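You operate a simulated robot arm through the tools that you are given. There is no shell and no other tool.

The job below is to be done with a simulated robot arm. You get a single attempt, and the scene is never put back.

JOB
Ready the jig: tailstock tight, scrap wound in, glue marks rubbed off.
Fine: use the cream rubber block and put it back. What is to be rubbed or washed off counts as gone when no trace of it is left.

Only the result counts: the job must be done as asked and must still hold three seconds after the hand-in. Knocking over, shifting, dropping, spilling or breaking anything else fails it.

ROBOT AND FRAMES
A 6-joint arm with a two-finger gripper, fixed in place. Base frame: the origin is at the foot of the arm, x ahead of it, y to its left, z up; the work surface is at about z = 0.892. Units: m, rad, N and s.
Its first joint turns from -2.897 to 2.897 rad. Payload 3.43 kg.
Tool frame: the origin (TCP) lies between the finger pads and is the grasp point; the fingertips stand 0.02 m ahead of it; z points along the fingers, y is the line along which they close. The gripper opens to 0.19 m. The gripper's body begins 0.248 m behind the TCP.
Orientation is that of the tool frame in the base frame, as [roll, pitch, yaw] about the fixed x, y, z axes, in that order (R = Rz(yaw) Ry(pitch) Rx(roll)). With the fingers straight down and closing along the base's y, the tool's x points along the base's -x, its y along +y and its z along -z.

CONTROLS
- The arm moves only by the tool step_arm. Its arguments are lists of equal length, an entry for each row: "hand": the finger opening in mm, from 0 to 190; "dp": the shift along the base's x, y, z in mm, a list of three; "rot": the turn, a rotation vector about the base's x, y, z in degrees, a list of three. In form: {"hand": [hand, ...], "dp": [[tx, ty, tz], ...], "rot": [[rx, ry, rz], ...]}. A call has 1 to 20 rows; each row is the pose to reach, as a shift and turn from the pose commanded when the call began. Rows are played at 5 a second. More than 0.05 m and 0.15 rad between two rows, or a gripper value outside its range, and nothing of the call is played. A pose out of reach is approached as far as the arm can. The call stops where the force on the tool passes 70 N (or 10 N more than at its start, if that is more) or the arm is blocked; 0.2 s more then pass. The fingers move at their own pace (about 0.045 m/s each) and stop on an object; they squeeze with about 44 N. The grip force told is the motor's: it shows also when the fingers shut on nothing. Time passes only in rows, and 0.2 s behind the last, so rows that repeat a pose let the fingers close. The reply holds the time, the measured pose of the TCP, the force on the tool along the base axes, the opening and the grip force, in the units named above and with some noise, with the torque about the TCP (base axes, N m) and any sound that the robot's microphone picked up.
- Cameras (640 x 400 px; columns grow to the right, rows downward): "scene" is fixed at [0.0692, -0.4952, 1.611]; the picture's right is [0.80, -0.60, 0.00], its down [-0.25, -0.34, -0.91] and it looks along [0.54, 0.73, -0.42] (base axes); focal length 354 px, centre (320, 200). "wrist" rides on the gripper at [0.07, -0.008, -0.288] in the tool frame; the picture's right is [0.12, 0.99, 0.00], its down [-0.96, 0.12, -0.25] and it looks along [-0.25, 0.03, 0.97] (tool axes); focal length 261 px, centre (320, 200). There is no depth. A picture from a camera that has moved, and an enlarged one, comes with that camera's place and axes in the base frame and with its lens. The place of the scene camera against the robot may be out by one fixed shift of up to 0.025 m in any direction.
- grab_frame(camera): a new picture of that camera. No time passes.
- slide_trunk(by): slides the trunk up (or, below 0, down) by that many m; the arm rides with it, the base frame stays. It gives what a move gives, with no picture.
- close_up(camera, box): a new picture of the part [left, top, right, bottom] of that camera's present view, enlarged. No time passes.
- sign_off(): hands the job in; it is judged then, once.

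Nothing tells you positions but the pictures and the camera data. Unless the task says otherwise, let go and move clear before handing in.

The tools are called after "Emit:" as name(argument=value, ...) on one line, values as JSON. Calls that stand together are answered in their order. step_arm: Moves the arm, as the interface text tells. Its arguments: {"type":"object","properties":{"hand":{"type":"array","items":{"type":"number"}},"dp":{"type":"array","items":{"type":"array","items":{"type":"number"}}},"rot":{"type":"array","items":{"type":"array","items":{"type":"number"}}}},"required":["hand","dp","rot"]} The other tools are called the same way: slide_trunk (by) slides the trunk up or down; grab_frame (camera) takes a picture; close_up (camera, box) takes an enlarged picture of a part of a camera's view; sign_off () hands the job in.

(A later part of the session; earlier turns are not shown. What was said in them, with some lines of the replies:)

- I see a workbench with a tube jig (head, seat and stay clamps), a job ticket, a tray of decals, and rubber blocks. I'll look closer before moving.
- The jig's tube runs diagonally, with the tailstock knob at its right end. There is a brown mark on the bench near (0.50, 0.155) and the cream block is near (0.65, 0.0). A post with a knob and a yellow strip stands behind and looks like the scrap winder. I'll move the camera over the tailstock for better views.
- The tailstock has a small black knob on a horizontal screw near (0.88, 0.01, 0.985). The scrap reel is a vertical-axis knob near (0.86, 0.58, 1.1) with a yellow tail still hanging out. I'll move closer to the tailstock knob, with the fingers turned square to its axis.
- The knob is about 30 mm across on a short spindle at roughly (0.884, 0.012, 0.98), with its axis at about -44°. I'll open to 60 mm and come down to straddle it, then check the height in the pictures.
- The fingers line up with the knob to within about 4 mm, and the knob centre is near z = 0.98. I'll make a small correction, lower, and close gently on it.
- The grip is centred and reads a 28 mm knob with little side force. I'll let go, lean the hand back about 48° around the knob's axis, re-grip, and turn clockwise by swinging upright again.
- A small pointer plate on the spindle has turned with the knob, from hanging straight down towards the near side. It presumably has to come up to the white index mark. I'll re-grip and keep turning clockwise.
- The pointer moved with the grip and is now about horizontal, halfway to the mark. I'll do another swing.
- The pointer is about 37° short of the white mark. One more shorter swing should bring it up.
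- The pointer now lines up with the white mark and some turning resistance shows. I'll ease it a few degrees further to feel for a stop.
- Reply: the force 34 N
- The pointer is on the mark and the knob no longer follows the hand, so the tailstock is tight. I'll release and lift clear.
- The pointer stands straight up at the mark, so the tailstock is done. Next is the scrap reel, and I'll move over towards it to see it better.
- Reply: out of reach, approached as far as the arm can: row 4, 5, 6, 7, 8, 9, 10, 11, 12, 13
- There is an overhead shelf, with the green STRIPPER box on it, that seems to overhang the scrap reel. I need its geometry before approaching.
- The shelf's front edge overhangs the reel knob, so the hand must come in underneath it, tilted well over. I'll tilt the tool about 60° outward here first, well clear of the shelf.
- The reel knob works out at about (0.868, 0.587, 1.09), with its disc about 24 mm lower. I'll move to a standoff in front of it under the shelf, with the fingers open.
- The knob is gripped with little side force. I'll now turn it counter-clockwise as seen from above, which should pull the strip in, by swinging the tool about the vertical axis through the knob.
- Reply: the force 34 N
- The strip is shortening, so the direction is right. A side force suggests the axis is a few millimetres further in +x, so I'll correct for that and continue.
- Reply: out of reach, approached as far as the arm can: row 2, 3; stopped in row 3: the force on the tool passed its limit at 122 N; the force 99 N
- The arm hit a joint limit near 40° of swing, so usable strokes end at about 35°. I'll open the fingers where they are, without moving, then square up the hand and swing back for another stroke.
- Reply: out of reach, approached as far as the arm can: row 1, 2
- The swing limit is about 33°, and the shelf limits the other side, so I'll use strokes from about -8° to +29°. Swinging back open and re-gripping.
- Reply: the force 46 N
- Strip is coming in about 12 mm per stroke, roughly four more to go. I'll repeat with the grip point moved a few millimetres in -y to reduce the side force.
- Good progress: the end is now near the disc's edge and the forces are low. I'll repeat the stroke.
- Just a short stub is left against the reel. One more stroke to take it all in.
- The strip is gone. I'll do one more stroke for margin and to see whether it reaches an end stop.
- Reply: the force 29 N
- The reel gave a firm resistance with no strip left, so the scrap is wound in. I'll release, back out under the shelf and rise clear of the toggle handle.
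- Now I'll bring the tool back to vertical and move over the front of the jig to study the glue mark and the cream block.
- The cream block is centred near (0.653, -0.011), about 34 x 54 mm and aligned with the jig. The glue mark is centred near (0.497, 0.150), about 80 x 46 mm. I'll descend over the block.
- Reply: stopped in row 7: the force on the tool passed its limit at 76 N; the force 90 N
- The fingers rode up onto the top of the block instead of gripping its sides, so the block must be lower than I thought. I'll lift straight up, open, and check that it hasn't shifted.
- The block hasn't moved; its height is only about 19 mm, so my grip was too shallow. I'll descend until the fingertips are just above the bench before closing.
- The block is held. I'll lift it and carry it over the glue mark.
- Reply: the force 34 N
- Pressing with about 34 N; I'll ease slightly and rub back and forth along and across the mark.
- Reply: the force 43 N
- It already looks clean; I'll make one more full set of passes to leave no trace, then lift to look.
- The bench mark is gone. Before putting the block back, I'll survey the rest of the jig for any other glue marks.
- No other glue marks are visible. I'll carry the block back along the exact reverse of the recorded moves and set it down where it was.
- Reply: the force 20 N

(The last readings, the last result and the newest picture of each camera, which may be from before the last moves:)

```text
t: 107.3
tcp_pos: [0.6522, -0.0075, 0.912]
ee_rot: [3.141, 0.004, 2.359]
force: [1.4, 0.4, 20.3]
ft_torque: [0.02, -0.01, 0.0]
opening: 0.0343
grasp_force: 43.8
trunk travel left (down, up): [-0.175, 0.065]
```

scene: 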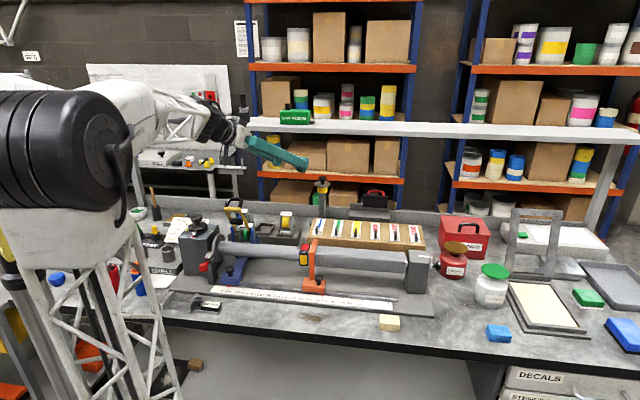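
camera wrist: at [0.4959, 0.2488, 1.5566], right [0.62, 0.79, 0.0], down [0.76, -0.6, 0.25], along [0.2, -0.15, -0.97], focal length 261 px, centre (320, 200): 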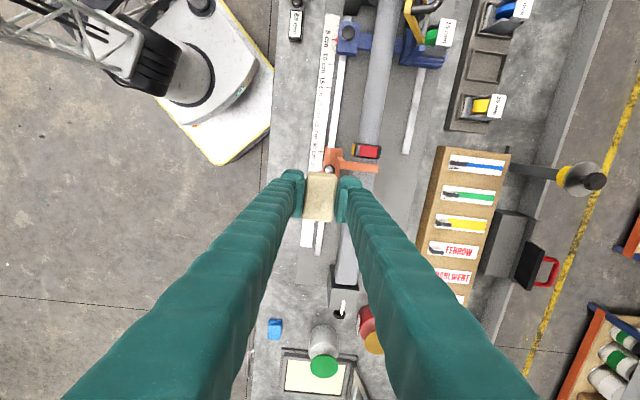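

The block is on the bench. I'll ease the pressure, open, and lift straight up.

Emit:
step_arm(hand=[30, 40, 50, 56, 56, 56, 56, 56, 56, 56], dp=[[0, 0, 0.8], [0, 0, 0.8], [0, 0, 0.8], [0, 0, 0.8], [0, 0, 10], [0, 0, 40], [0, 0, 80], [0, 0, 120], [0, 0, 160], [0, 0, 200]], rot=[[0, 0, 0], [0, 0, 0], [0, 0, 0], [0, 0, 0], [0, 0, 0], [0, 0, 0], [0, 0, 0], [0, 0, 0], [0, 0, 0], [0, 0, 0]])

Emit:
close_up(camera="scene", box=[340, 270, 440, 345])

Emit:
close_up(camera="scene", box=[270, 280, 430, 350])

Emit:
grab_frame(camera="wrist")

```text
t: 109.5
tcp_pos: [0.6514, -0.0061, 1.1125]
ee_rot: [3.14, 0.002, 2.358]
force: [0.0, -0.1, 0.7]
ft_torque: [0.0, 0.03, 0.01]
opening: 0.0559
grasp_force: 0.0
trunk travel left (down, up): [-0.175, 0.065]
```

```text
5.33 times, centred on (390, 308) of scene
camera zoom: at [0.0692, -0.4952, 1.611], right [0.8, -0.6, 0.0], down [-0.25, -0.34, -0.91], along [0.54, 0.73, -0.42], focal length 1889 px, centre (-53, -373)
```

zoom: 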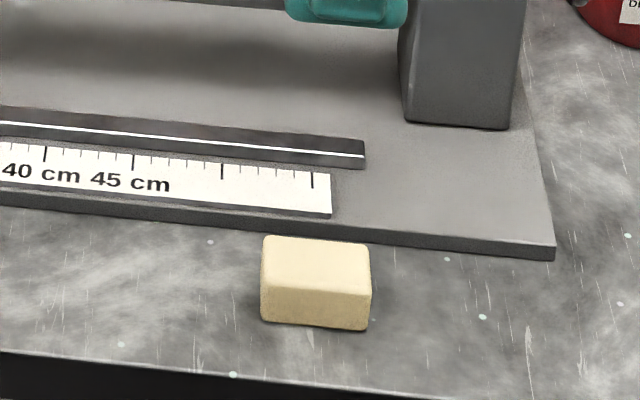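

```text
4.00 times, centred on (350, 315) of scene
camera zoom: at [0.0692, -0.4952, 1.611], right [0.8, -0.6, 0.0], down [-0.25, -0.34, -0.91], along [0.54, 0.73, -0.42], focal length 1417 px, centre (200, -260)
```

zoom: 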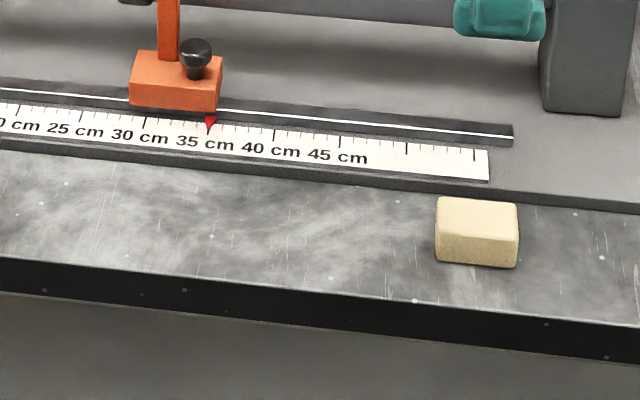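

```text
taken
camera wrist: at [0.5956, 0.0383, 1.4018], right [0.62, 0.79, 0.0], down [0.76, -0.6, 0.25], along [0.2, -0.15, -0.97], focal length 261 px, centre (320, 200)
```

wrist: 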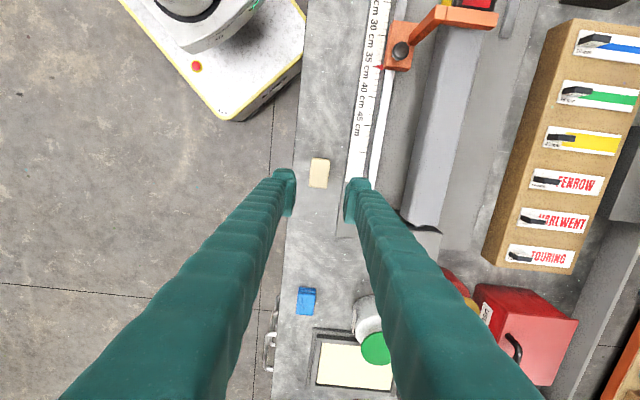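

The block is back exactly where it was. I'll rise and take a last look down at the rubbed spot, the tailstock and the reel.

Emit:
step_arm(hand=[80, 100, 120, 140, 140, 140, 140], dp=[[-10, 10, 40], [-30, 30, 70], [-50, 60, 100], [-70, 90, 130], [-90, 120, 150], [-105, 150, 160], [-105, 150, 160]], rot=[[0, 0, 0], [0, 0, 0], [0, 0, 0], [0, 0, 0], [0, 0, 0], [0, 0, 0], [0, 0, 0]])

Emit:
grab_frame(camera="scene")

Emit:
grab_frame(camera="wrist")

Emit:
close_up(camera="wrist", box=[260, 40, 420, 170])

Emit:
close_up(camera="scene", box=[290, 170, 450, 280])

```text
t: 111.1
tcp_pos: [0.5473, 0.1427, 1.2699]
ee_rot: [-3.14, 0.001, 2.358]
force: [1.4, -0.5, -0.1]
ft_torque: [0.03, 0.01, 0.0]
opening: 0.14
grasp_force: 0.1
trunk travel left (down, up): [-0.175, 0.065]
```

```text
taken
```

scene: 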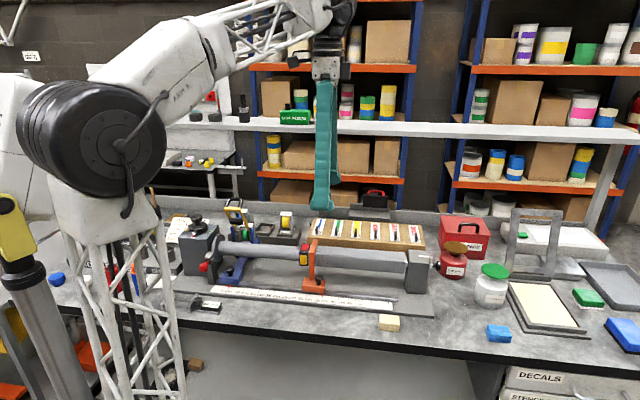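

```text
taken
camera wrist: at [0.492, 0.1859, 1.5586], right [0.62, 0.79, 0.0], down [0.76, -0.6, 0.25], along [0.2, -0.15, -0.97], focal length 261 px, centre (320, 200)
```

wrist: 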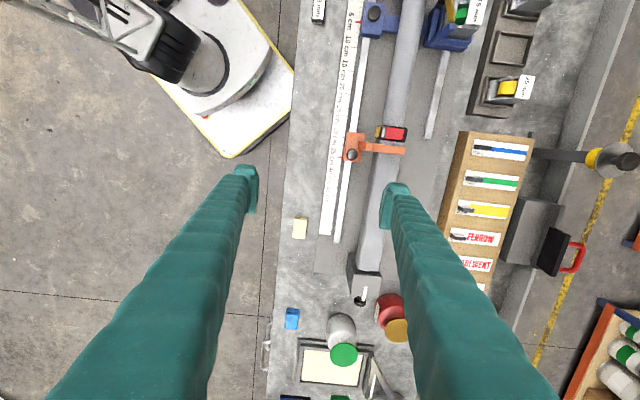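

```text
3.08 times, centred on (340, 105) of wrist
camera zoom: at [0.492, 0.1859, 1.5586], right [0.62, 0.79, 0.0], down [0.76, -0.6, 0.25], along [0.2, -0.15, -0.97], focal length 802 px, centre (258, 492)
```

zoom: 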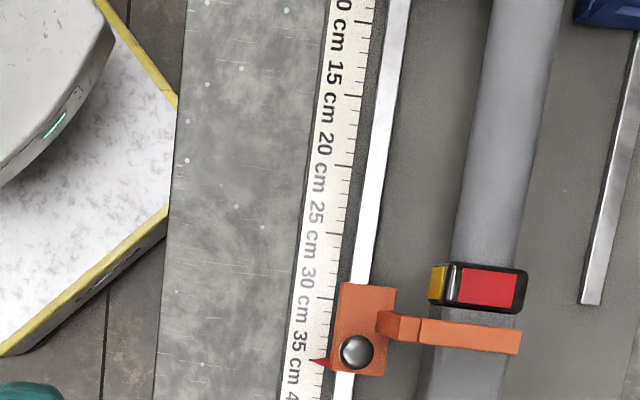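

```text
3.64 times, centred on (370, 225) of scene
camera zoom: at [0.0692, -0.4952, 1.611], right [0.8, -0.6, 0.0], down [-0.25, -0.34, -0.91], along [0.54, 0.73, -0.42], focal length 1288 px, centre (138, 109)
```

zoom: 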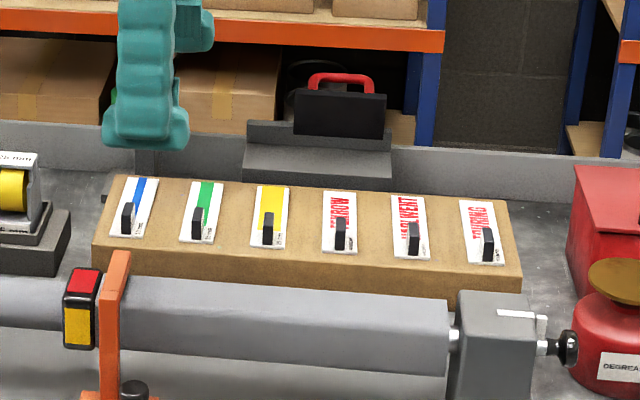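

The mark is gone, the pointer sits on the tailstock's white line, the reel shows no loose scrap and the cream block is back in place. The hand is empty and clear, so I'm handing in.

Emit:
sign_off()

```text
The job is handed in.
```

The jig is ready, and I've handed the job in. These are the results I checked before handing in:

- **Tailstock:** I turned the knob clockwise until its pointer lined up with the white mark and the knob would not turn any further.
- **Scrap:** The yellow strip is fully wound onto its reel, with nothing left hanging. I turned until the reel resisted.
- **Glue marks:** I found one brown mark, on the bench in front of the ruler, and rubbed it off with the cream block. Close-ups from both cameras show no trace, and I saw no other marks on the jig.
- **Cream block:** It is back in its original spot. In the pictures it matches its starting position.

Two things went wrong along the way, with no visible effect on the scene. While I was winding the reel, the arm reached a joint limit and briefly pressed with about 122 N before it stopped. On the first try at the block, the fingers slid onto its top and pressed with about 89 N, but the block did not move.
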